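You operate a simulated robot arm through the tools that you are given. There is no shell and no other tool. Be economical: measure what you need, move in short steps, check, and stop when the job is done.

You are at the controls of a simulated robot arm. One attempt, no reset.

Task
Dust the blue-ended roller with the white rag and wipe the big roller with the blue one.
Fine: on the control box by the big roller: stop button in and main switch off first, and left so; both rags back on the small grey shelf. What is to be rubbed or washed off counts as gone when no trace of it is left.

It is judged by the outcome, as a careful person would: the job done as asked, and still so three seconds after it is handed in. It fails if anything else is knocked over, pushed out of place, dropped, spilled or broken.

Robot
A 6-joint arm with a two-finger parallel gripper on a trunk, on a base that drives. Base frame: it is fixed to the floor where the robot stands at the start and does not move with it; the origin is under the middle of the robot, x ahead of it, y to its left, z up. Readings come in m, degrees, newtons and seconds.
With the tool pointing down near the work surface it reaches from about 0.1 to 0.76 m from the robot's upright axis, wherever it stands. Its first joint turns from -166.0 to 166.0 degrees. Places, roughly: big roller [-0.2, -0.9, 0.8]; blue-ended roller [-0.1, -1, 1.1]; main switch on the control box by the big roller [0.6, 0, 1.2]; small grey shelf [-0.2, -0.6, 0.5]; stop button on the control box by the big roller [0.5, 0, 1]. Payload 3.91 kg.
The TCP is the grasp point between the finger pads, 0.03 m short of the fingertips. In the tool frame z runs along the fingers and y along their closing line. The gripper opens to 0.11 m. The fingers are 0.02 m wide and 0.01 m thick; the gripper's body (0.048 by 0.112 m) begins 0.055 m behind the TCP.
Orientation is that of the tool frame in the base frame, as a unit quaternion [w, x, y, z]. With the fingers straight down and closing along the base's y, the tool's x points along the base's -x, its y along +y and its z along -z.

Tools
- The arm moves only by the tool jog_arm. Its argument "increments" is a list that holds one entry, the list of rows, each a list of 7 numbers: the shift along the tool's x, y, z in m, then the turn, a rotation vector about the tool's x, y, z in degrees, then the gripper command, from -1 (shut) to 1 (fully open), values between in proportion. In form: [[[x, y, z, rx, ry, rz, jaw], ...]]. A call has 1 to 10 rows; each row shifts and turns the commanded pose from where the row before left it, along the tool's axes as they then stand. A row lasts 0.2 s, in which the tool goes at most 0.05 m and 8.6 degrees; a call with a longer step from one row to the next is refused whole, and so is a gripper value outside its range. A pose out of reach is approached as far as the arm can. The call stops where the force on the tool passes 90 N (or 10 N more than at its start, if that is more) or the arm is blocked; 0.2 s more then pass. The fingers move at their own pace (about 0.045 m/s each) and stop on an object; they squeeze with about 20 N. The grip force told is the motor's: it shows also when the fingers shut on nothing. Time passes only in rows, and 0.2 s behind the last, so rows that do not move let the fingers close. The reply holds the time, the measured pose of the TCP, the force on the tool along the base axes, the opening and the grip force, in the units named above and with some noise, with the torque about the TCP (base axes, N m) and any sound that the robot's microphone picked up.
- Cameras (640 x 400 px; columns grow to the right, rows downward): "scene" is now at [-0.042, 0.0736, 1.5669]; the picture's right is [-0.82, -0.58, 0.00], its down [-0.40, 0.57, -0.71] and it looks along [0.41, -0.58, -0.70] (base axes); focal length 231 px, centre (320, 200). "wrist" rides on the gripper at [0.077, 0.007, -0.114] in the tool frame; the picture's right is [-0.09, 1.00, 0.00], its down [-0.80, -0.07, -0.59] and it looks along [-0.59, -0.05, 0.80] (tool axes); focal length 270 px, centre (320, 200). There is no depth. A picture from a camera that has moved, and an enlarged one, comes with that camera's place and axes in the base frame and with its lens. The place of the scene camera against the robot may be out by one fixed shift of up to 0.018 m in any direction.
- capture(camera): a new picture of that camera. No time passes.
- lift_body(by): slides the trunk up (or, below 0, down) by that many m; the arm and the scene camera ride with it, the base frame stays. It gives what a move gives, with no picture.
- base_move(legs): drives the robot by 1 to 6 legs, each [ahead, turn to the left] in m and degrees, along the robot's own axes; the way and the turn of a leg run together, so that a leg with both is an arc; at most 1.5 m and 180 degrees a leg. The arm and the cameras ride along, it lands a little off, and it stops where it bumps. It gives what a move gives.
- turn_head(pan, tilt): turns the head with the scene camera to pan (to the left, within 155 degrees either way) and tilt (down, from -29 to 69), counted from straight ahead of the robot. It gives what a move gives.
- inspect(camera, box): a new picture of the part [left, top, right, bottom] of that camera's present view, enlarged. No time passes.
- close_job(): hands the job in; it is judged then, once.

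Go step by step. Nothing tells you exact positions but the pictures and the camera data: compare them with the known pose of the tool, close in by small moves and look again before you grip or let go. The budget is 120 turns and 98 pictures, counting those below and the enlarged ones. Unless the task says otherwise, let go and move clear before handing in.

The tools are called as name(argument=value, ...) on one line, values as JSON. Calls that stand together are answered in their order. jog_arm: Moves the arm, as the interface text tells. Its arguments: {"type":"object","properties":{"increments":{"type":"array"}},"required":["increments"]} The other tools are called the same way: lift_body (by) slides the trunk up or down; base_move (legs) drives the base; turn_head (pan, tilt) turns the head that bears the scene camera; capture (camera) takes a picture; inspect (camera, box) takes an enlarged picture of a part of a camera's view; close_job () hands the job in.

At the start:

```text
time_s: 0.0
ee_pos: [0.3875, -0.1794, 1.3644]
tool_rot: [0.001, -0.003, 1.0, -0.001]
wrist_force: [-0.4, -0.3, -0.8]
moment: [0.0, -0.03, 0.0]
width: 0.1102
grip_force: 0.0
trunk travel left (down, up): [-0.525, 0.085]
robot x, y, heading: [-0.0036, 0.0024, 0.0]
head pan, tilt: [-54.8, 44.6]
```

scene: 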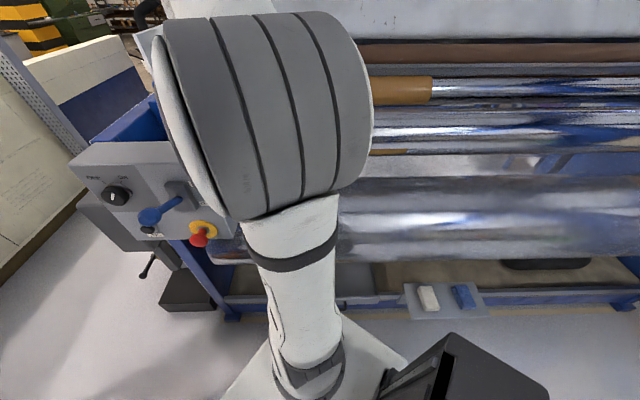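
wrist: 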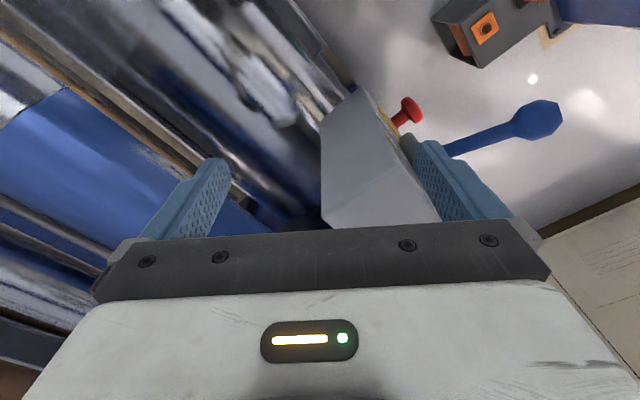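

I see the control box on the left of the scene view, with a black knob, a blue lever and a red stop button, and the rollers to the right. The two rags lie on the grey shelf below. I'll look closer at the box and the rags first.

inspect(camera="scene", box=[60, 130, 240, 250])

inspect(camera="scene", box=[380, 260, 520, 340])

turn_head(pan=-90, tilt=35)

capture(camera="scene")

```text
3.33 times, centred on (150, 190) of scene
camera zoom: at [-0.042, 0.0736, 1.5669], right [-0.82, -0.58, 0.0], down [-0.4, 0.57, -0.71], along [0.41, -0.58, -0.7], focal length 769 px, centre (887, 233)
```

zoom: 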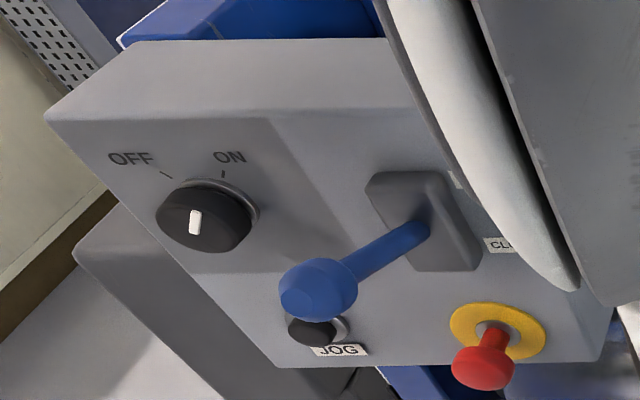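

```text
4.57 times, centred on (450, 300) of scene
camera zoom: at [-0.042, 0.0736, 1.5669], right [-0.82, -0.58, 0.0], down [-0.4, 0.57, -0.71], along [0.41, -0.58, -0.7], focal length 1055 px, centre (-274, -257)
```

zoom: 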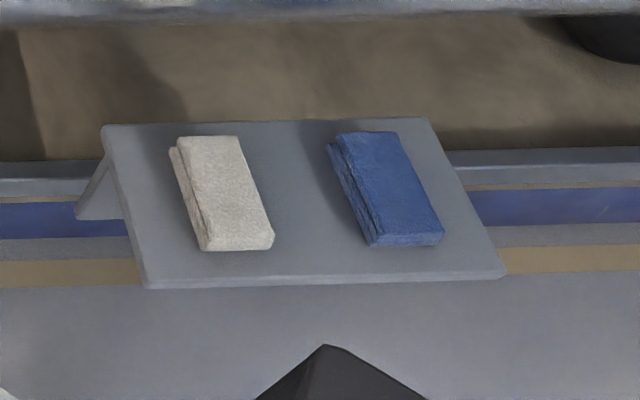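

```text
time_s: 1.0
ee_pos: [0.3884, -0.1785, 1.3647]
tool_rot: [0.0, -0.003, 1.0, 0.0]
wrist_force: [-0.5, 0.9, -0.3]
moment: [-0.01, -0.02, 0.01]
width: 0.1096
grip_force: 0.0
trunk travel left (down, up): [-0.525, 0.085]
robot x, y, heading: [-0.003, 0.0046, -0.2]
head pan, tilt: [-90.0, 35.0]
```

```text
93 pictures are left
camera scene: at [-0.089, 0.0523, 1.5812], right [-1.0, 0.0, 0.0], down [0.0, 0.57, -0.82], along [0.0, -0.82, -0.57], focal length 231 px, centre (320, 200)
```

scene: 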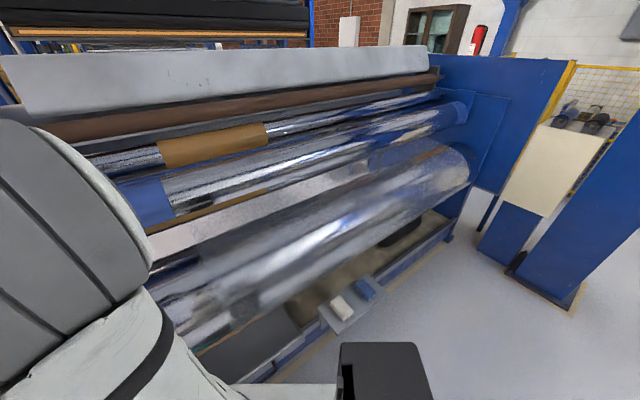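

The rollers run along about heading 215°, so the control box faces heading 125° and I need the robot square in front of it. Before I drive, I'll check the floor to the left and behind.

turn_head(pan=60, tilt=40)

capture(camera="scene")

turn_head(pan=150, tilt=40)

capture(camera="scene")

```text
time_s: 3.4
ee_pos: [0.3878, -0.1787, 1.3631]
tool_rot: [0.0, -0.004, 1.0, 0.0]
wrist_force: [-0.3, 0.5, -0.4]
moment: [-0.02, 0.02, -0.01]
width: 0.11
grip_force: 0.1
trunk travel left (down, up): [-0.525, 0.085]
robot x, y, heading: [-0.0012, 0.0037, 0.0]
head pan, tilt: [60.0, 40.0]
```

```text
92 pictures are left
camera scene: at [-0.0464, 0.2139, 1.5736], right [0.87, -0.5, 0.0], down [-0.32, -0.56, -0.77], along [0.38, 0.66, -0.64], focal length 231 px, centre (320, 200)
```

scene: 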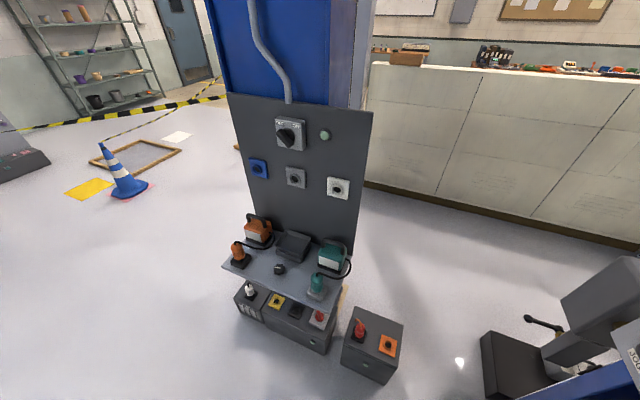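

```text
time_s: 5.0
ee_pos: [0.3877, -0.1784, 1.3623]
tool_rot: [0.0, -0.004, 1.0, -0.001]
wrist_force: [0.0, -1.1, 0.7]
moment: [-0.02, -0.08, -0.02]
width: 0.11
grip_force: 0.0
trunk travel left (down, up): [-0.525, 0.085]
robot x, y, heading: [-0.0016, 0.0038, -0.1]
head pan, tilt: [150.0, 40.0]
```

```text
91 pictures are left
camera scene: at [-0.1625, 0.1829, 1.5736], right [0.5, 0.87, 0.0], down [0.56, -0.32, -0.77], along [-0.66, 0.38, -0.64], focal length 231 px, centre (320, 200)
```

scene: 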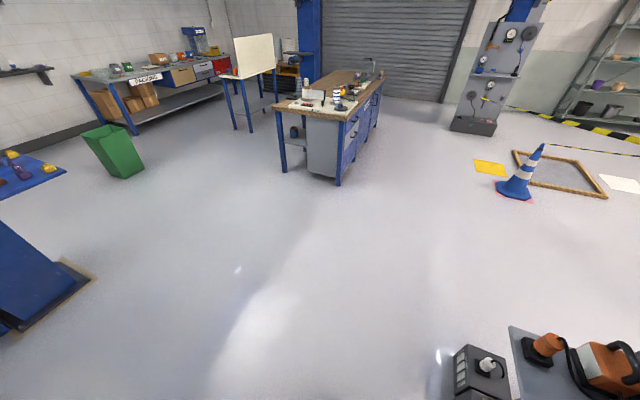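

There is a column with a shelf and boxes at about (0.1–0.5, 0.5–0.9), so reversing room is limited. I'll check the floor and the robot's own base on the machine side.

turn_head(pan=-110, tilt=69)

capture(camera="scene")

turn_head(pan=20, tilt=60)

capture(camera="scene")

```text
time_s: 8.6
ee_pos: [0.3884, -0.1799, 1.3639]
tool_rot: [0.0, -0.003, 1.0, 0.0]
wrist_force: [1.0, 0.3, 0.2]
moment: [0.02, -0.01, 0.0]
width: 0.1101
grip_force: 0.1
trunk travel left (down, up): [-0.525, 0.085]
robot x, y, heading: [-0.0013, 0.0042, -0.5]
head pan, tilt: [-110.0, 68.8]
```

```text
90 pictures are left
camera scene: at [-0.1082, 0.0878, 1.5375], right [-0.94, 0.34, 0.0], down [0.32, 0.88, -0.36], along [-0.12, -0.34, -0.93], focal length 231 px, centre (320, 200)
```

scene: 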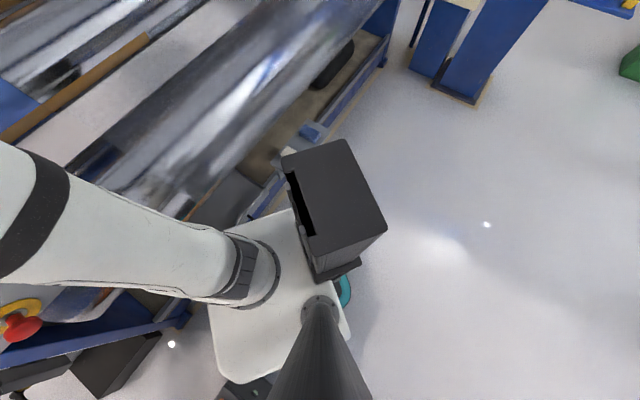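

```text
time_s: 10.8
ee_pos: [0.3892, -0.1797, 1.3628]
tool_rot: [0.0, -0.002, 1.0, -0.001]
wrist_force: [0.3, -1.0, 0.0]
moment: [-0.02, -0.02, 0.01]
width: 0.1099
grip_force: 0.0
trunk travel left (down, up): [-0.525, 0.085]
robot x, y, heading: [-0.0013, 0.0006, -0.0]
head pan, tilt: [20.0, 60.0]
```

```text
89 pictures are left
camera scene: at [-0.0263, 0.163, 1.5469], right [0.34, -0.94, 0.0], down [-0.81, -0.29, -0.5], along [0.47, 0.17, -0.87], focal length 231 px, centre (320, 200)
```

scene: 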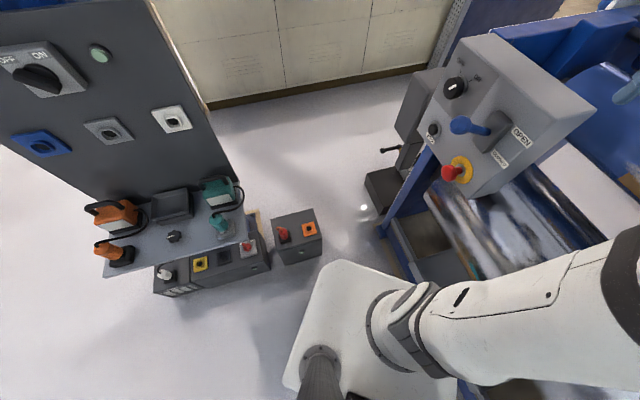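

The base is clear to turn in place; the machine's front frame is at roughly n = -0.45 m and the base front reaches about 0.3 m. I'll turn to face the machine, reverse a little, then look.

base_move(legs=[[-0.05, 0], [0, -55], [-0.15, 0]])

turn_head(pan=35, tilt=35)

capture(camera="scene")

turn_head(pan=-30, tilt=35)

capture(camera="scene")

```text
time_s: 15.1
ee_pos: [-0.0639, -0.2953, 1.3641]
tool_rot: [0.002, 0.461, 0.888, -0.001]
wrist_force: [0.3, -0.2, 0.0]
moment: [-0.05, -0.02, 0.01]
width: 0.11
grip_force: 0.0
trunk travel left (down, up): [-0.525, 0.085]
robot x, y, heading: [-0.1314, 0.1264, -54.7]
head pan, tilt: [20.0, 60.0]
```

```text
time_s: 16.0
ee_pos: [-0.0626, -0.2968, 1.3637]
tool_rot: [0.0, 0.46, 0.888, 0.0]
wrist_force: [-0.7, 0.4, 0.3]
moment: [-0.01, -0.03, 0.02]
width: 0.1101
grip_force: 0.1
trunk travel left (down, up): [-0.525, 0.085]
robot x, y, heading: [-0.1377, 0.1238, -54.9]
head pan, tilt: [35.0, 35.0]
```

```text
88 pictures are left
camera scene: at [0.0152, 0.2324, 1.5811], right [-0.34, -0.94, 0.0], down [-0.54, 0.2, -0.82], along [0.77, -0.28, -0.57], focal length 231 px, centre (320, 200)
```

scene: 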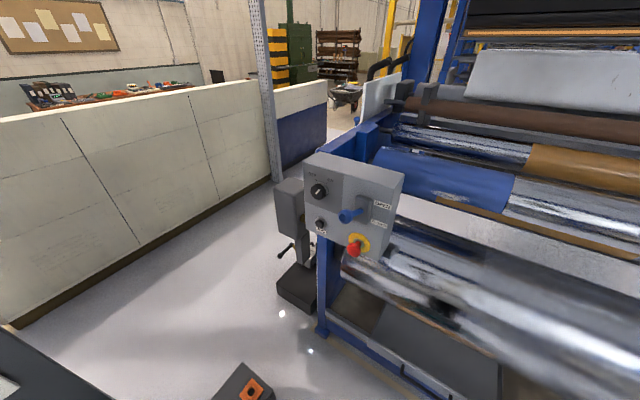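

```text
time_s: 17.4
ee_pos: [-0.0626, -0.2978, 1.3625]
tool_rot: [0.0, 0.461, 0.887, -0.001]
wrist_force: [0.4, 0.0, -1.0]
moment: [0.0, -0.02, -0.03]
width: 0.11
grip_force: 0.0
trunk travel left (down, up): [-0.525, 0.085]
robot x, y, heading: [-0.1358, 0.1262, -54.9]
head pan, tilt: [-30.0, 35.0]
```

```text
87 pictures are left
camera scene: at [-0.0596, 0.1748, 1.5812], right [-1.0, -0.09, 0.0], down [-0.05, 0.57, -0.82], along [0.07, -0.82, -0.57], focal length 231 px, centre (320, 200)
```

scene: 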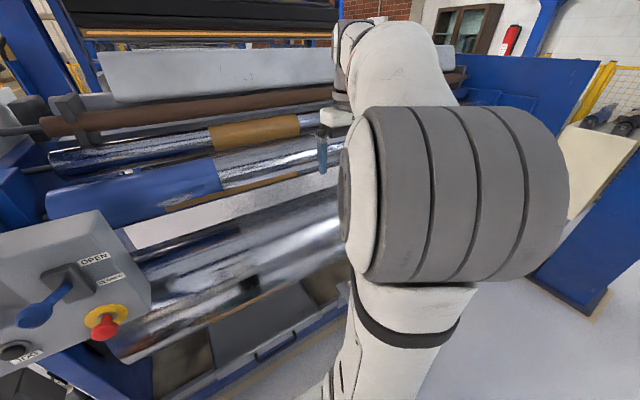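

The box is now fully visible. I'll look back at it enlarged.

turn_head(pan=35, tilt=35)

inspect(camera="scene", box=[290, 140, 418, 270])

inspect(camera="scene", box=[360, 100, 640, 360])

```text
time_s: 18.7
ee_pos: [-0.0628, -0.2986, 1.364]
tool_rot: [0.0, 0.461, 0.887, 0.0]
wrist_force: [-0.6, -0.5, -0.2]
moment: [-0.02, 0.0, 0.03]
width: 0.1097
grip_force: 0.1
trunk travel left (down, up): [-0.525, 0.085]
robot x, y, heading: [-0.1368, 0.1241, -54.9]
head pan, tilt: [35.0, 35.0]
```

```text
3.08 times, centred on (354, 205) of scene
camera zoom: at [0.0153, 0.2325, 1.5812], right [-0.34, -0.94, 0.0], down [-0.54, 0.2, -0.82], along [0.77, -0.28, -0.57], focal length 710 px, centre (215, 185)
```

zoom: 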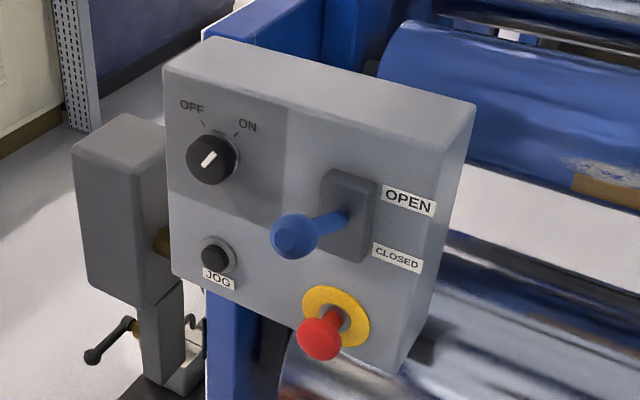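

```text
1.54 times, centred on (500, 230) of scene
camera zoom: at [0.0153, 0.2325, 1.5812], right [-0.34, -0.94, 0.0], down [-0.54, 0.2, -0.82], along [0.77, -0.28, -0.57], focal length 355 px, centre (43, 154)
```

zoom: 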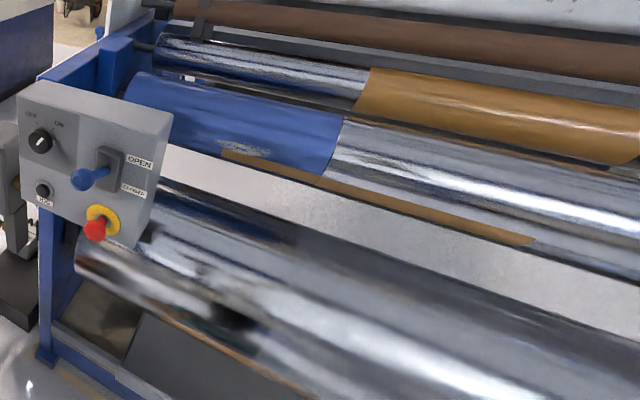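

I place the stop button cap at about (0.453, -0.040, 1.038) and the main-switch knob at about (0.574, 0.032, 1.200), pointing at ON. Next I'll swing the tool left at its present height while pitching it to face the box, with the fingers shut.

jog_arm(increments=[[[0, 0.05, 0, 0, -8.6, 0, -1], [0, 0.05, 0, 0, -8.6, 0, -1], [0, 0.05, 0, 0, -8.6, 0, -1], [0, 0.05, 0, 0, -8.6, 0, -1], [0, 0.05, 0, 0, -8.6, 0, -1], [0, 0.05, 0, 0, -8.6, 0, -1], [0, 0.05, 0, 0, -8.6, 0, -1], [0, 0.05, 0, 0, -8.6, 0, -1], [0, 0.05, 0, 0, -8.6, 0, -1], [0, 0.05, 0, 0, -8.6, 0, -1]]])

```text
time_s: 20.9
ee_pos: [0.3481, -0.007, 1.3638]
tool_rot: [0.605, 0.337, 0.648, -0.316]
wrist_force: [-0.5, 0.4, 0.0]
moment: [-0.03, -0.02, -0.03]
width: 0.0
grip_force: 20.0
trunk travel left (down, up): [-0.525, 0.085]
robot x, y, heading: [-0.1396, 0.1306, -54.8]
head pan, tilt: [35.0, 35.0]
```

It followed fine. I'll finish the pitch and lateral alignment, lower the trunk to button height, and check.

jog_arm(increments=[[[0, 0.034, 0, 0, -2, 0, -1], [0, 0.033, 0, 0, -2, 0, -1]]])

lift_body(by=-0.326)

capture(camera="wrist")

capture(camera="scene")

```text
time_s: 21.5
ee_pos: [0.4025, 0.0292, 1.363]
tool_rot: [0.628, 0.325, 0.628, -0.326]
wrist_force: [1.3, 0.2, 0.1]
moment: [-0.02, 0.0, -0.01]
width: 0.0
grip_force: 20.7
trunk travel left (down, up): [-0.525, 0.085]
robot x, y, heading: [-0.1333, 0.1257, -55.1]
head pan, tilt: [35.0, 35.0]
```

```text
time_s: 24.7
ee_pos: [0.4007, 0.0297, 1.0382]
tool_rot: [0.628, 0.326, 0.628, -0.325]
wrist_force: [-0.5, 0.6, 0.4]
moment: [-0.01, 0.0, -0.02]
width: 0.0002
grip_force: 20.0
trunk travel left (down, up): [-0.199, 0.411]
robot x, y, heading: [-0.1372, 0.1249, -54.9]
head pan, tilt: [35.0, 35.0]
```

```text
84 pictures are left
camera wrist: at [0.3411, 0.1264, 0.962], right [0.82, 0.57, 0.09], down [-0.4, 0.45, 0.8], along [0.42, -0.69, 0.59], focal length 270 px, centre (320, 200)
```

wrist: 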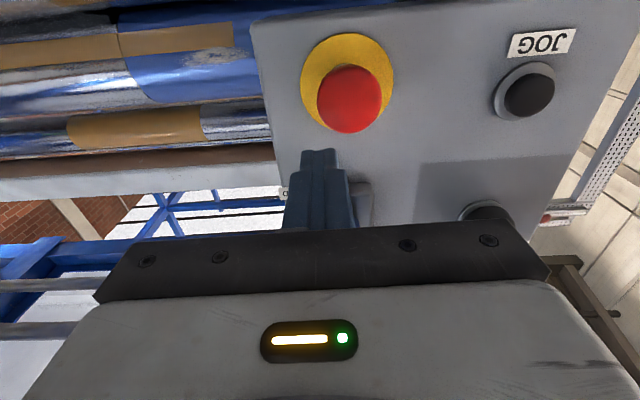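

```text
83 pictures are left
camera scene: at [0.0153, 0.2326, 1.2552], right [-0.34, -0.94, 0.0], down [-0.54, 0.2, -0.82], along [0.77, -0.28, -0.57], focal length 231 px, centre (320, 200)
```

scene: 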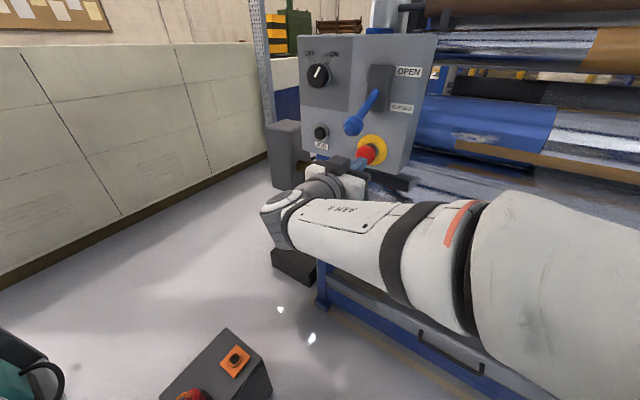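

The wrist view, combined with the first one, refines the cap to about 0.02 m further left and 0.02 m lower than I had. I'll correct for that and creep forward to press.

jog_arm(increments=[[[0.019, 0.023, 0, 0, 0, 0, -1], [0, 0, 0.02, 0, 0, 0, -1], [0, 0, 0, 0, 0, 0, -1]]])

capture(camera="wrist")

inspect(camera="scene", box=[300, 100, 440, 200])

```text
time_s: 25.5
ee_pos: [0.432, 0.0266, 1.0199]
tool_rot: [0.628, 0.326, 0.628, -0.326]
wrist_force: [0.0, 0.6, -0.1]
moment: [0.03, 0.02, 0.02]
width: 0.0004
grip_force: 20.0
trunk travel left (down, up): [-0.199, 0.411]
robot x, y, heading: [-0.1356, 0.1244, -54.9]
head pan, tilt: [35.0, 35.0]
```

```text
82 pictures are left
camera wrist: at [0.3723, 0.1235, 0.9434], right [0.81, 0.57, 0.09], down [-0.4, 0.45, 0.8], along [0.42, -0.69, 0.59], focal length 270 px, centre (320, 200)
```

wrist: 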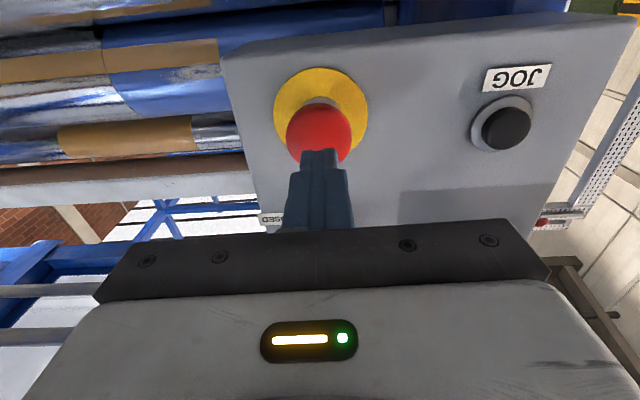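

```text
4.00 times, centred on (370, 150) of scene
camera zoom: at [0.0154, 0.2326, 1.2552], right [-0.34, -0.94, 0.0], down [-0.54, 0.2, -0.82], along [0.77, -0.28, -0.57], focal length 923 px, centre (120, 400)
```

zoom: 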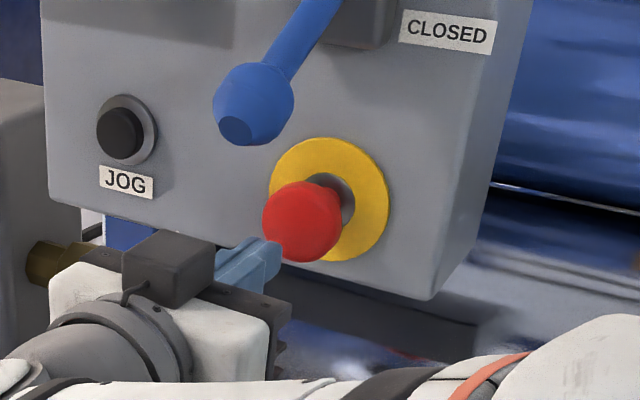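

The fingertips are lined up on the cap centre, so I'll push in small steps.

jog_arm(increments=[[[0, 0, 0.012, 0, 0, 0, -1], [0, 0, 0.01, 0, 0, 0, -1], [0, 0, 0.008, 0, 0, 0, -1], [0, 0, 0.008, 0, 0, 0, -1], [0, 0, 0.006, 0, 0, 0, -1]]])

capture(camera="wrist")

```text
time_s: 26.7
ee_pos: [0.4559, -0.0066, 1.0188]
tool_rot: [0.627, 0.326, 0.627, -0.326]
wrist_force: [-18.3, 13.3, -6.3]
moment: [0.16, 0.17, -0.12]
width: 0.0
grip_force: 20.0
trunk travel left (down, up): [-0.199, 0.411]
robot x, y, heading: [-0.1331, 0.1271, -55.0]
head pan, tilt: [35.0, 35.0]
```

```text
80 pictures are left
camera wrist: at [0.3954, 0.0894, 0.9432], right [0.81, 0.57, 0.09], down [-0.4, 0.45, 0.8], along [0.42, -0.69, 0.59], focal length 270 px, centre (320, 200)
```

wrist: 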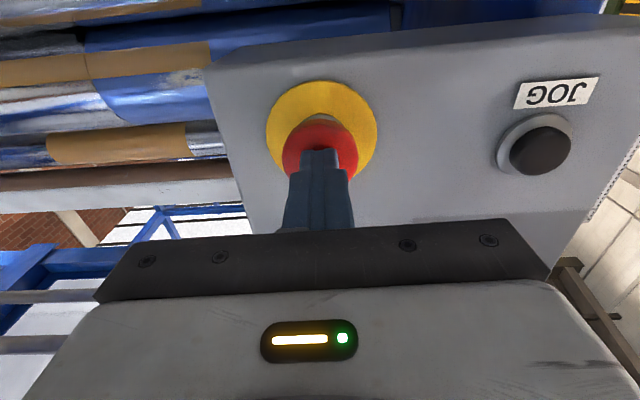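

It's in contact at about 23 N, and I hear no click yet. I'll push further.

jog_arm(increments=[[[0, 0, 0.004, 0, 0, 0, -1], [0, 0, 0.004, 0, 0, 0, -1], [0, 0, 0.004, 0, 0, 0, -1], [0, 0, 0.004, 0, 0, 0, -1]]])

capture(camera="wrist")

```text
time_s: 27.4
ee_pos: [0.4574, -0.0078, 1.0197]
tool_rot: [0.628, 0.325, 0.628, -0.325]
wrist_force: [-42.7, 35.7, -2.6]
moment: [0.01, 0.09, -0.23]
width: 0.0001
grip_force: 19.7
trunk travel left (down, up): [-0.199, 0.411]
robot x, y, heading: [-0.1385, 0.1278, -55.0]
head pan, tilt: [35.0, 35.0]
stopped in row 3: the force on the tool passed its limit (the readings are from after the stop); the commanded pose is now the measured one
```

```text
79 pictures are left
camera wrist: at [0.3952, 0.0889, 0.9435], right [0.81, 0.58, 0.09], down [-0.4, 0.44, 0.8], along [0.42, -0.69, 0.59], focal length 270 px, centre (320, 200)
```

wrist: 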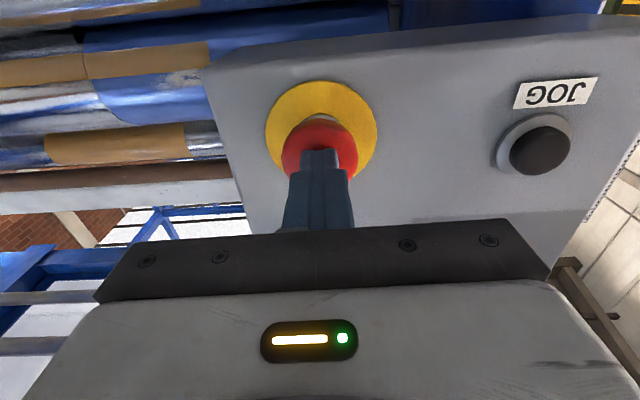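

It passed 90 N with no further travel, so the button is at its stop. I'll back off and see whether it stays in.

jog_arm(increments=[[[0, 0, -0.03, 0, 0, 0, -1], [0, 0, -0.04, 0, 0, 0, -1], [0, 0, -0.04, 0, 0, 0, -1]]])

inspect(camera="scene", box=[300, 100, 440, 200])

```text
time_s: 28.2
ee_pos: [0.398, 0.0761, 1.0173]
tool_rot: [0.625, 0.326, 0.63, -0.326]
wrist_force: [-0.1, -0.3, -0.3]
moment: [-0.02, 0.0, 0.0]
width: 0.0
grip_force: 19.8
trunk travel left (down, up): [-0.199, 0.411]
robot x, y, heading: [-0.1358, 0.1236, -55.0]
head pan, tilt: [35.0, 35.0]
```

```text
4.00 times, centred on (370, 150) of scene
camera zoom: at [0.0153, 0.2327, 1.2552], right [-0.34, -0.94, 0.0], down [-0.54, 0.2, -0.82], along [0.77, -0.28, -0.57], focal length 923 px, centre (120, 400)
```

zoom: 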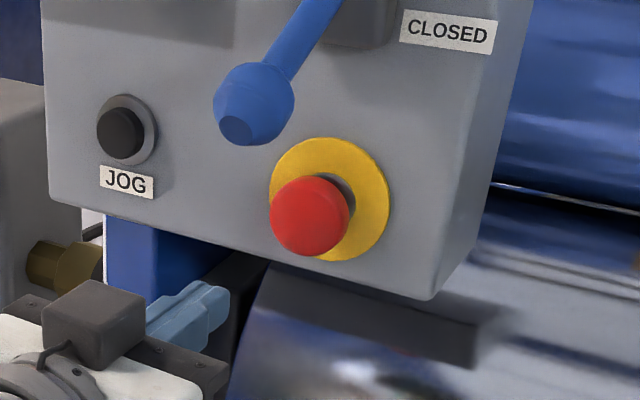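

The cap sits visibly further in and stays there. Next is the main switch: I'll move left, then up, opening the fingers in front of the knob.

jog_arm(increments=[[[0, 0.047, 0, 0, 0, 0, 0], [0, 0.046, 0, 0, 0, 0, 0.2], [0, 0.046, 0, 0, 0, 0, 0.2], [-0.045, 0, 0, 0, 0, 0, 0.2], [-0.045, 0, 0, 0, 0, 0, 0.2], [-0.045, 0, 0, 0, 0, 0, 0.2], [-0.029, 0, 0, 0, 0, 0, 0.2], [0, 0, 0, 0, 0, 0, 0.2]]])

capture(camera="wrist")

capture(camera="scene")

```text
time_s: 30.0
ee_pos: [0.5126, 0.152, 1.1816]
tool_rot: [0.625, 0.325, 0.631, -0.325]
wrist_force: [0.3, -1.0, -0.1]
moment: [0.0, -0.01, 0.0]
width: 0.0663
grip_force: 0.0
trunk travel left (down, up): [-0.199, 0.411]
robot x, y, heading: [-0.1365, 0.126, -55.0]
head pan, tilt: [35.0, 35.0]
```

```text
77 pictures are left
camera wrist: at [0.4518, 0.2502, 1.1058], right [0.81, 0.57, 0.08], down [-0.4, 0.44, 0.81], along [0.43, -0.69, 0.59], focal length 270 px, centre (320, 200)
```

wrist: 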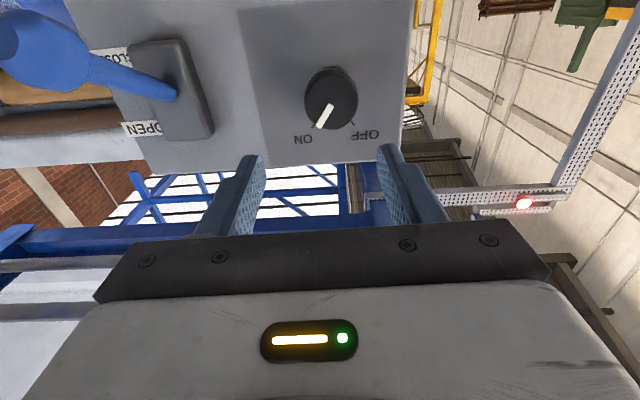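

```text
76 pictures are left
camera scene: at [0.015, 0.233, 1.2552], right [-0.34, -0.94, 0.0], down [-0.54, 0.2, -0.82], along [0.77, -0.28, -0.57], focal length 231 px, centre (320, 200)
```

scene: 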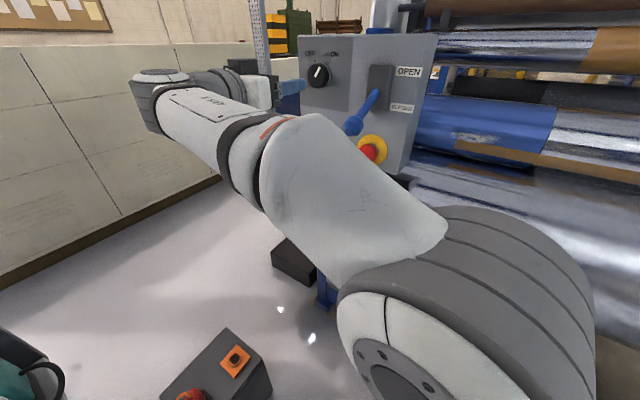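

The knob is about 0.011 m to the left and 0.008 m below the tool line. I'll correct for that, approach, and check.

jog_arm(increments=[[[0.008, 0.011, 0.02, 0, 0, 0, 0.25], [0, 0, 0.035, 0, 0, 0, 0.25], [0, 0, 0.035, 0, 0, 0, 0.25], [0, 0, 0.0, 0, 0, 0, 0.25]]])

capture(camera="wrist")

inspect(camera="scene", box=[240, 30, 400, 130])

```text
time_s: 31.0
ee_pos: [0.5744, 0.0869, 1.1722]
tool_rot: [0.625, 0.325, 0.63, -0.325]
wrist_force: [-0.7, -0.2, -0.4]
moment: [-0.01, 0.01, 0.01]
width: 0.0688
grip_force: 0.1
trunk travel left (down, up): [-0.199, 0.411]
robot x, y, heading: [-0.1339, 0.1297, -54.7]
head pan, tilt: [35.0, 35.0]
```

```text
75 pictures are left
camera wrist: at [0.5139, 0.1842, 1.0968], right [0.81, 0.57, 0.08], down [-0.4, 0.44, 0.81], along [0.43, -0.69, 0.59], focal length 270 px, centre (320, 200)
```

wrist: 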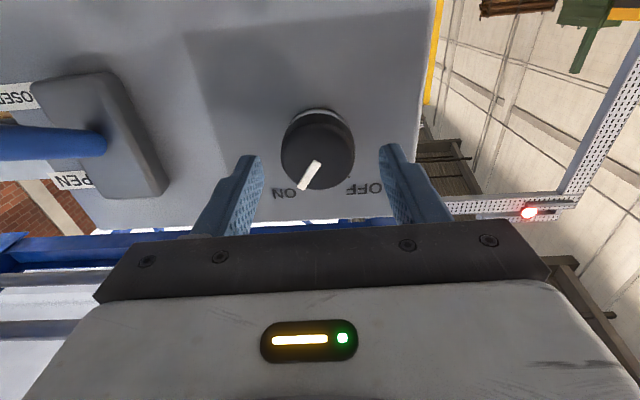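

```text
4.00 times, centred on (320, 80) of scene
camera zoom: at [0.0153, 0.2328, 1.2552], right [-0.34, -0.94, 0.0], down [-0.54, 0.2, -0.82], along [0.77, -0.28, -0.57], focal length 923 px, centre (320, 680)
```

zoom: 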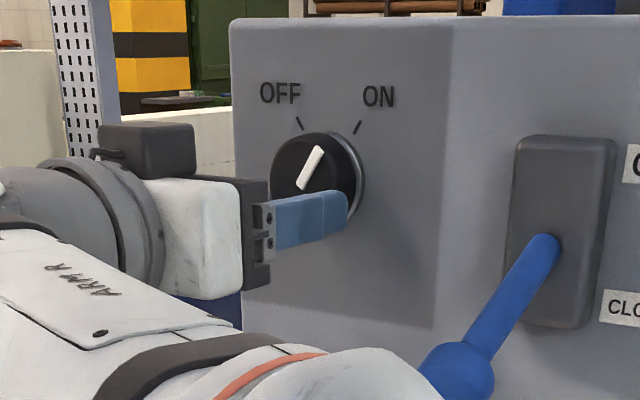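

It's well centred. I'll advance over the knob and close.

jog_arm(increments=[[[0, 0, 0.013, 0, 0, 0, 0.25], [0, 0, 0.01, 0, 0, 0, 0.25], [0, 0, 0.008, 0, 0, 0, 0.25], [0, 0, 0, 0, 0, 0, -1], [0, 0, 0, 0, 0, 0, -1], [0, 0, 0, 0, 0, 0, -1], [0, 0, 0, 0, 0, 0, -1]]])

capture(camera="wrist")

```text
time_s: 32.6
ee_pos: [0.5907, 0.0615, 1.1723]
tool_rot: [0.625, 0.326, 0.63, -0.325]
wrist_force: [-10.3, -6.9, -1.7]
moment: [0.2, 0.05, 0.04]
width: 0.0515
grip_force: 44.2
trunk travel left (down, up): [-0.199, 0.411]
robot x, y, heading: [-0.1358, 0.1256, -54.8]
head pan, tilt: [35.0, 35.0]
```

```text
73 pictures are left
camera wrist: at [0.5298, 0.1586, 1.0966], right [0.81, 0.57, 0.09], down [-0.4, 0.44, 0.81], along [0.42, -0.69, 0.59], focal length 270 px, centre (320, 200)
```

wrist: 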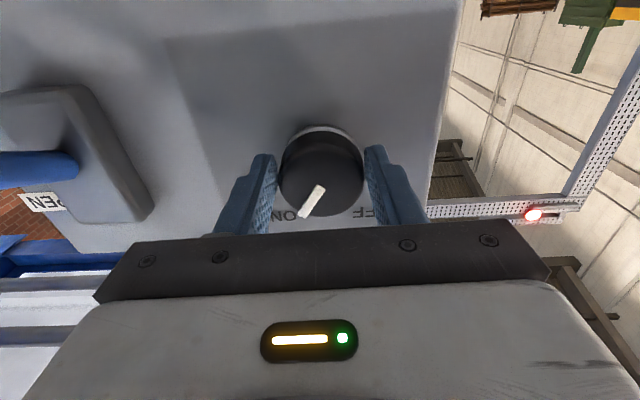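

The knob is gripped at 0.0515 m. Turning it counter-clockwise toward OFF.

jog_arm(increments=[[[0, -0.001, 0, 0, 0, -7, -1], [0, 0, 0, 0, 0, -8, -1], [0, 0, 0, 0, 0, -8, -1], [0, 0, 0, 0, 0, -8, -1], [0, 0, 0, 0, 0, -8, -1], [0, 0, 0, 0, 0, -8, -1], [0, 0, 0, 0, 0, -8, -1], [0, 0, 0, 0, 0, -8, -1], [0, 0, 0, 0, 0, 0, -1]]])

capture(camera="wrist")

inspect(camera="scene", box=[240, 30, 400, 130])

```text
time_s: 34.6
ee_pos: [0.5858, 0.0588, 1.1762]
tool_rot: [0.365, -0.049, 0.706, -0.605]
wrist_force: [-13.8, -28.2, 23.2]
moment: [0.27, -0.06, -1.08]
width: 0.0508
grip_force: 44.8
trunk travel left (down, up): [-0.199, 0.411]
robot x, y, heading: [-0.1328, 0.1265, -54.9]
head pan, tilt: [35.0, 35.0]
```

```text
72 pictures are left
camera wrist: at [0.4658, 0.1133, 1.1366], right [0.43, 0.31, -0.85], down [0.22, 0.88, 0.43], along [0.87, -0.37, 0.31], focal length 270 px, centre (320, 200)
```

wrist: 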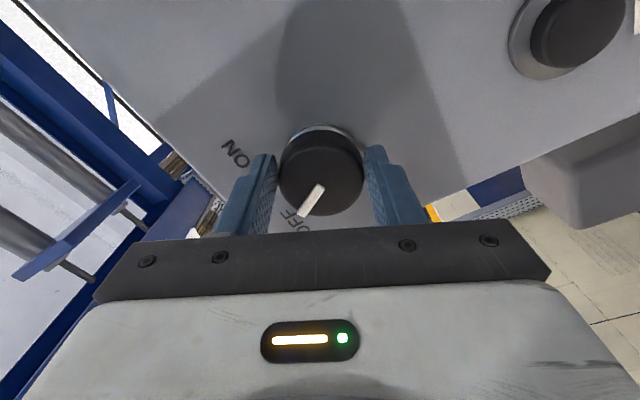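

```text
4.00 times, centred on (320, 80) of scene
camera zoom: at [0.0112, 0.2292, 1.2565], right [-0.34, -0.94, 0.0], down [-0.54, 0.2, -0.82], along [0.77, -0.28, -0.57], focal length 923 px, centre (320, 680)
```

zoom: 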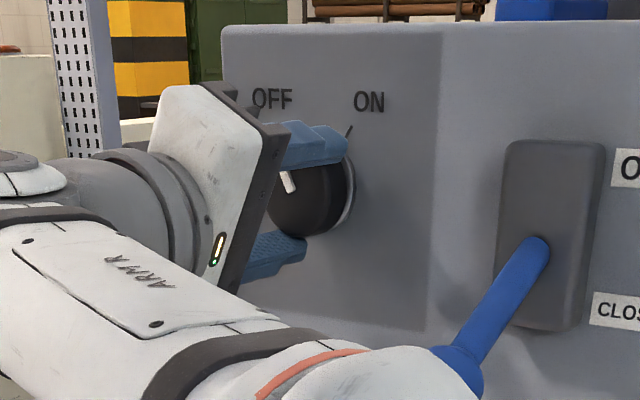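

The pointer now lines up with OFF. I'll release and back off to verify.

jog_arm(increments=[[[0, 0, 0, 0, 0, 0, 0.3], [0, 0, 0, 0, 0, 0, 0.3], [0, 0, -0.02, 0, 0, 0, 0.3], [0, 0, -0.04, 0, 0, 0, 0.3], [0, 0, -0.05, 0, 0, 0, 0.3], [0, 0, -0.02, 0, 0, 8, 0.3], [0, 0, -0.0, 0, 0, 8, 0.3], [0, 0, 0, 0, 0, 8, 0.3]]])

inspect(camera="scene", box=[280, 30, 440, 180])

```text
time_s: 36.4
ee_pos: [0.5164, 0.1701, 1.1716]
tool_rot: [0.481, 0.097, 0.703, -0.515]
wrist_force: [-0.5, 0.2, 0.5]
moment: [-0.01, 0.02, 0.01]
width: 0.0716
grip_force: 0.1
trunk travel left (down, up): [-0.199, 0.411]
robot x, y, heading: [-0.1357, 0.1217, -54.7]
head pan, tilt: [35.0, 35.0]
```

```text
2.67 times, centred on (360, 105) of scene
camera zoom: at [0.0151, 0.233, 1.2552], right [-0.34, -0.94, 0.0], down [-0.54, 0.2, -0.82], along [0.77, -0.28, -0.57], focal length 615 px, centre (213, 453)
```

zoom: 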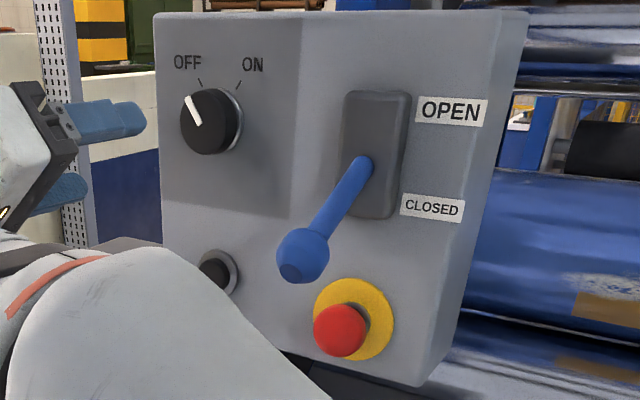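

Both controls are set: stop button in, switch at OFF. I'll raise the trunk and fold the tool back to point down in front of the robot, then drive along to the shelf.

lift_body(by=0.2)

jog_arm(increments=[[[0, 0, 0, 0, 0, 7.8, -1], [0, 0, 0, 0, 0, 7.8, -1], [0, 0, 0, 0, 0, 7.8, -1], [0, 0, 0, 0, 0, 7.8, -1], [0, 0, 0, 0, 0, 7.8, -1]]])

jog_arm(increments=[[[0, -0.05, 0, 0, 8.6, 0, -1], [0, -0.05, 0, 0, 8.6, 0, -1], [0, -0.05, 0, 0, 8.6, 0, -1], [0, -0.05, 0, 0, 8.6, 0, -1], [0, -0.05, 0, 0, 8.6, 0, -1], [0, -0.05, 0, 0, 8.6, 0, -1], [0, -0.05, 0, 0, 8.6, 0, -1], [0, -0.05, 0, 0, 8.6, 0, -1], [0, -0.05, 0, 0, 8.6, 0, -1], [0, -0.05, 0, 0, 8.6, 0, -1]]])

```text
time_s: 38.6
ee_pos: [0.5146, 0.1693, 1.3712]
tool_rot: [0.481, 0.096, 0.703, -0.515]
wrist_force: [0.3, 0.5, -0.6]
moment: [-0.02, -0.03, 0.0]
width: 0.0717
grip_force: 0.0
trunk travel left (down, up): [-0.399, 0.211]
robot x, y, heading: [-0.1369, 0.1276, -54.8]
head pan, tilt: [35.0, 35.0]
```

```text
time_s: 39.8
ee_pos: [0.5156, 0.1696, 1.3726]
tool_rot: [0.626, 0.325, 0.631, -0.323]
wrist_force: [0.1, 0.1, 0.1]
moment: [-0.04, 0.04, 0.0]
width: 0.0001
grip_force: 20.1
trunk travel left (down, up): [-0.399, 0.211]
robot x, y, heading: [-0.1393, 0.1279, -55.1]
head pan, tilt: [35.0, 35.0]
```

```text
time_s: 42.0
ee_pos: [0.1047, -0.1183, 1.3727]
tool_rot: [0.027, 0.459, 0.888, -0.015]
wrist_force: [-0.7, -0.6, -0.7]
moment: [-0.03, -0.03, 0.03]
width: 0.0
grip_force: 20.0
trunk travel left (down, up): [-0.399, 0.211]
robot x, y, heading: [-0.1358, 0.1311, -54.9]
head pan, tilt: [35.0, 35.0]
```

base_move(legs=[[0, -90], [0.5, 0], [0, 90], [0.1, 0]])

turn_head(pan=0, tilt=50)

capture(camera="scene")

capture(camera="wrist")

```text
time_s: 53.3
ee_pos: [-0.2584, -0.4963, 1.3734]
tool_rot: [0.026, 0.474, 0.88, -0.016]
wrist_force: [0.0, -0.9, 0.4]
moment: [0.01, 0.05, -0.01]
width: 0.0001
grip_force: 20.1
trunk travel left (down, up): [-0.399, 0.211]
robot x, y, heading: [-0.4932, -0.2443, -57.3]
head pan, tilt: [35.0, 35.0]
```

```text
time_s: 54.3
ee_pos: [-0.2591, -0.4954, 1.3735]
tool_rot: [0.027, 0.473, 0.88, -0.016]
wrist_force: [0.7, 0.2, -0.3]
moment: [-0.03, 0.02, 0.03]
width: 0.0
grip_force: 19.8
trunk travel left (down, up): [-0.399, 0.211]
robot x, y, heading: [-0.4909, -0.244, -57.1]
head pan, tilt: [0.0, 50.0]
```

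```text
69 pictures are left
camera scene: at [-0.3768, -0.175, 1.4335], right [-0.84, -0.54, 0.0], down [-0.42, 0.64, -0.64], along [0.35, -0.54, -0.77], focal length 231 px, centre (320, 200)
```

scene: 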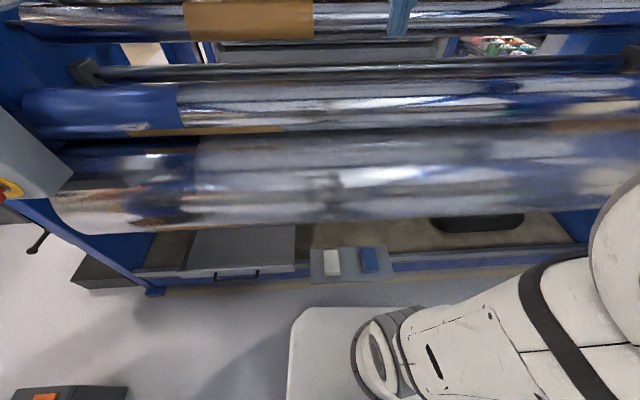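

```text
68 pictures are left
camera wrist: at [-0.2998, -0.4218, 1.4839], right [0.88, 0.48, 0.0], down [0.36, -0.67, 0.64], along [0.31, -0.56, -0.77], focal length 270 px, centre (320, 200)
```

wrist: 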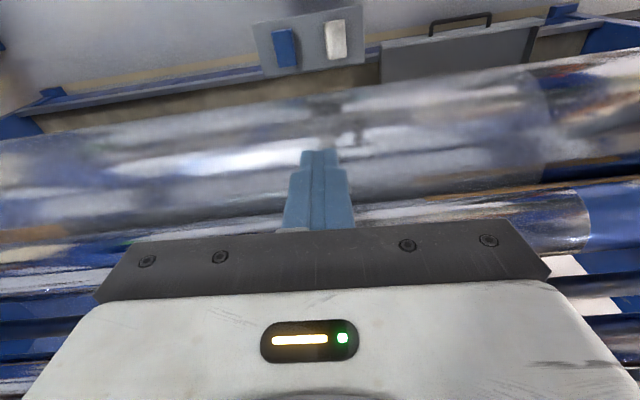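

The robot stands at about u = 0.54 m along the machine, with the white rag near (-0.18, -0.53) and the blue rag near (-0.31, -0.63), both at z ≈ 0.53. Now I'll look at the rollers for dirt.

inspect(camera="scene", box=[20, 60, 260, 230])

inspect(camera="scene", box=[220, 60, 460, 230])

inspect(camera="scene", box=[420, 50, 640, 220])

```text
2.35 times, centred on (140, 145) of scene
camera zoom: at [-0.3768, -0.175, 1.4335], right [-0.84, -0.54, 0.0], down [-0.42, 0.64, -0.64], along [0.35, -0.54, -0.77], focal length 543 px, centre (744, 329)
```

zoom: 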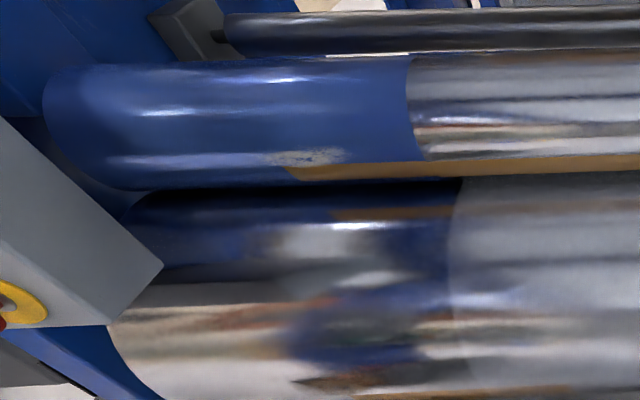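

```text
2.35 times, centred on (340, 145) of scene
camera zoom: at [-0.3768, -0.175, 1.4335], right [-0.84, -0.54, 0.0], down [-0.42, 0.64, -0.64], along [0.35, -0.54, -0.77], focal length 543 px, centre (273, 329)
```

zoom: 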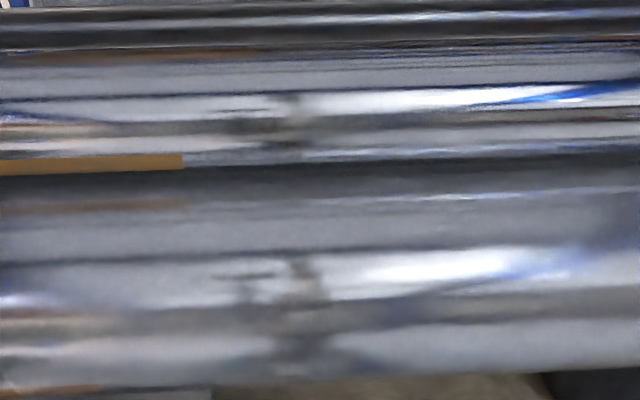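

```text
2.35 times, centred on (530, 135) of scene
camera zoom: at [-0.3768, -0.175, 1.4335], right [-0.84, -0.54, 0.0], down [-0.42, 0.64, -0.64], along [0.35, -0.54, -0.77], focal length 543 px, centre (-174, 353)
```

zoom: 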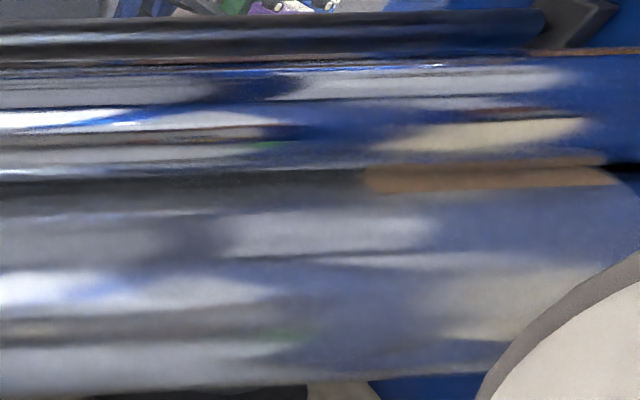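

The blue-ended roller seems to sit at a different height than in my early views. I'll re-check from a higher trunk position before relying on it.

lift_body(by=0.15)

turn_head(pan=15, tilt=40)

capture(camera="scene")

turn_head(pan=50, tilt=40)

capture(camera="scene")

```text
time_s: 56.0
ee_pos: [-0.26, -0.4949, 1.5238]
tool_rot: [0.026, 0.473, 0.88, -0.017]
wrist_force: [-0.2, 0.3, -0.1]
moment: [0.01, -0.03, 0.01]
width: 0.0
grip_force: 19.9
trunk travel left (down, up): [-0.549, 0.061]
robot x, y, heading: [-0.4927, -0.2451, -57.0]
head pan, tilt: [0.0, 50.0]
```

```text
time_s: 56.8
ee_pos: [-0.2596, -0.4959, 1.5233]
tool_rot: [0.027, 0.473, 0.881, -0.017]
wrist_force: [0.2, 0.2, -0.3]
moment: [0.0, 0.02, -0.03]
width: 0.0
grip_force: 19.6
trunk travel left (down, up): [-0.549, 0.061]
robot x, y, heading: [-0.4913, -0.2442, -57.0]
head pan, tilt: [15.0, 40.0]
```

```text
64 pictures are left
camera scene: at [-0.3556, -0.1674, 1.5976], right [-0.67, -0.74, 0.0], down [-0.48, 0.43, -0.77], along [0.57, -0.51, -0.64], focal length 231 px, centre (320, 200)
```

scene: 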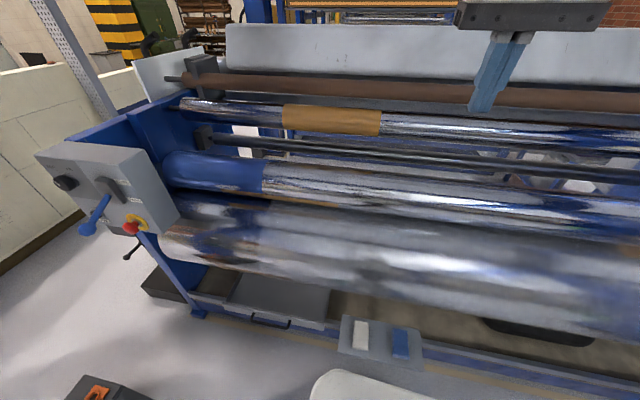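

```text
time_s: 57.8
ee_pos: [-0.2594, -0.4939, 1.523]
tool_rot: [0.027, 0.473, 0.88, -0.016]
wrist_force: [0.0, 0.2, 0.7]
moment: [-0.01, 0.0, 0.0]
width: 0.0
grip_force: 20.4
trunk travel left (down, up): [-0.549, 0.061]
robot x, y, heading: [-0.4899, -0.2433, -56.9]
head pan, tilt: [50.0, 40.0]
```

```text
63 pictures are left
camera scene: at [-0.3344, -0.1209, 1.5976], right [-0.12, -0.99, 0.0], down [-0.64, 0.08, -0.77], along [0.76, -0.09, -0.64], focal length 231 px, centre (320, 200)
```

scene: 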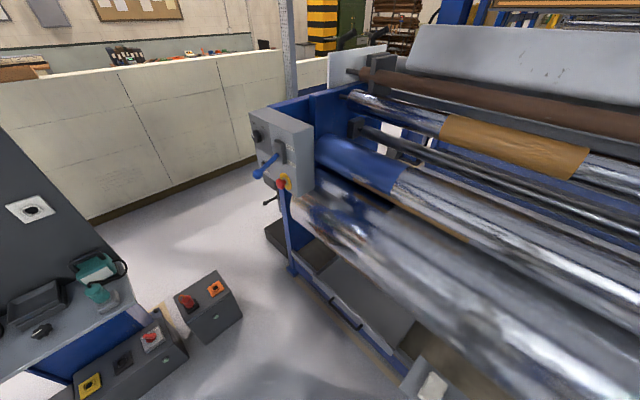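

The lever on the box ("OPEN/CLOSED") is lower than in my first views: the gripper pushed it from OPEN to CLOSED as I lowered the trunk, and the blue-ended roller closed down onto the big one. That has to be put right, so I'm driving back to raise the lever again.

base_move(legs=[[-0.1, 0], [0, -88], [-0.5, 0], [0, 90]])

turn_head(pan=35, tilt=35)

capture(camera="scene")

```text
time_s: 69.0
ee_pos: [0.1038, -0.112, 1.5235]
tool_rot: [0.027, 0.457, 0.889, -0.015]
wrist_force: [-0.6, 0.5, -0.3]
moment: [0.03, 0.01, -0.02]
width: 0.0
grip_force: 20.4
trunk travel left (down, up): [-0.549, 0.061]
robot x, y, heading: [-0.1351, 0.1305, -55.2]
head pan, tilt: [50.0, 40.0]
```

```text
time_s: 69.8
ee_pos: [0.1061, -0.1117, 1.5226]
tool_rot: [0.027, 0.458, 0.889, -0.016]
wrist_force: [-0.7, -0.3, -0.1]
moment: [0.01, -0.01, 0.01]
width: 0.0
grip_force: 19.8
trunk travel left (down, up): [-0.549, 0.061]
robot x, y, heading: [-0.1334, 0.1334, -55.1]
head pan, tilt: [35.0, 35.0]
```

```text
62 pictures are left
camera scene: at [0.0181, 0.2376, 1.6052], right [-0.35, -0.94, 0.0], down [-0.54, 0.2, -0.82], along [0.77, -0.28, -0.57], focal length 231 px, centre (320, 200)
```

scene: 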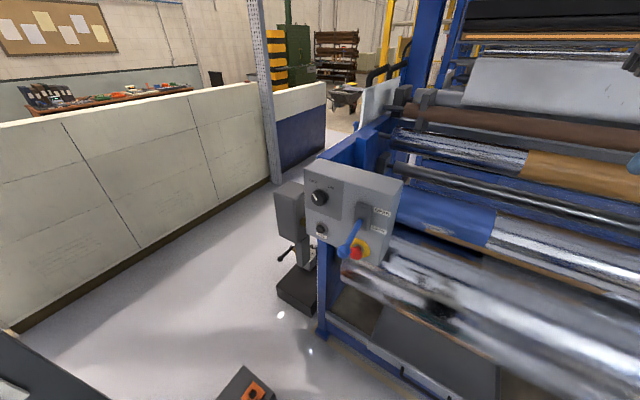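

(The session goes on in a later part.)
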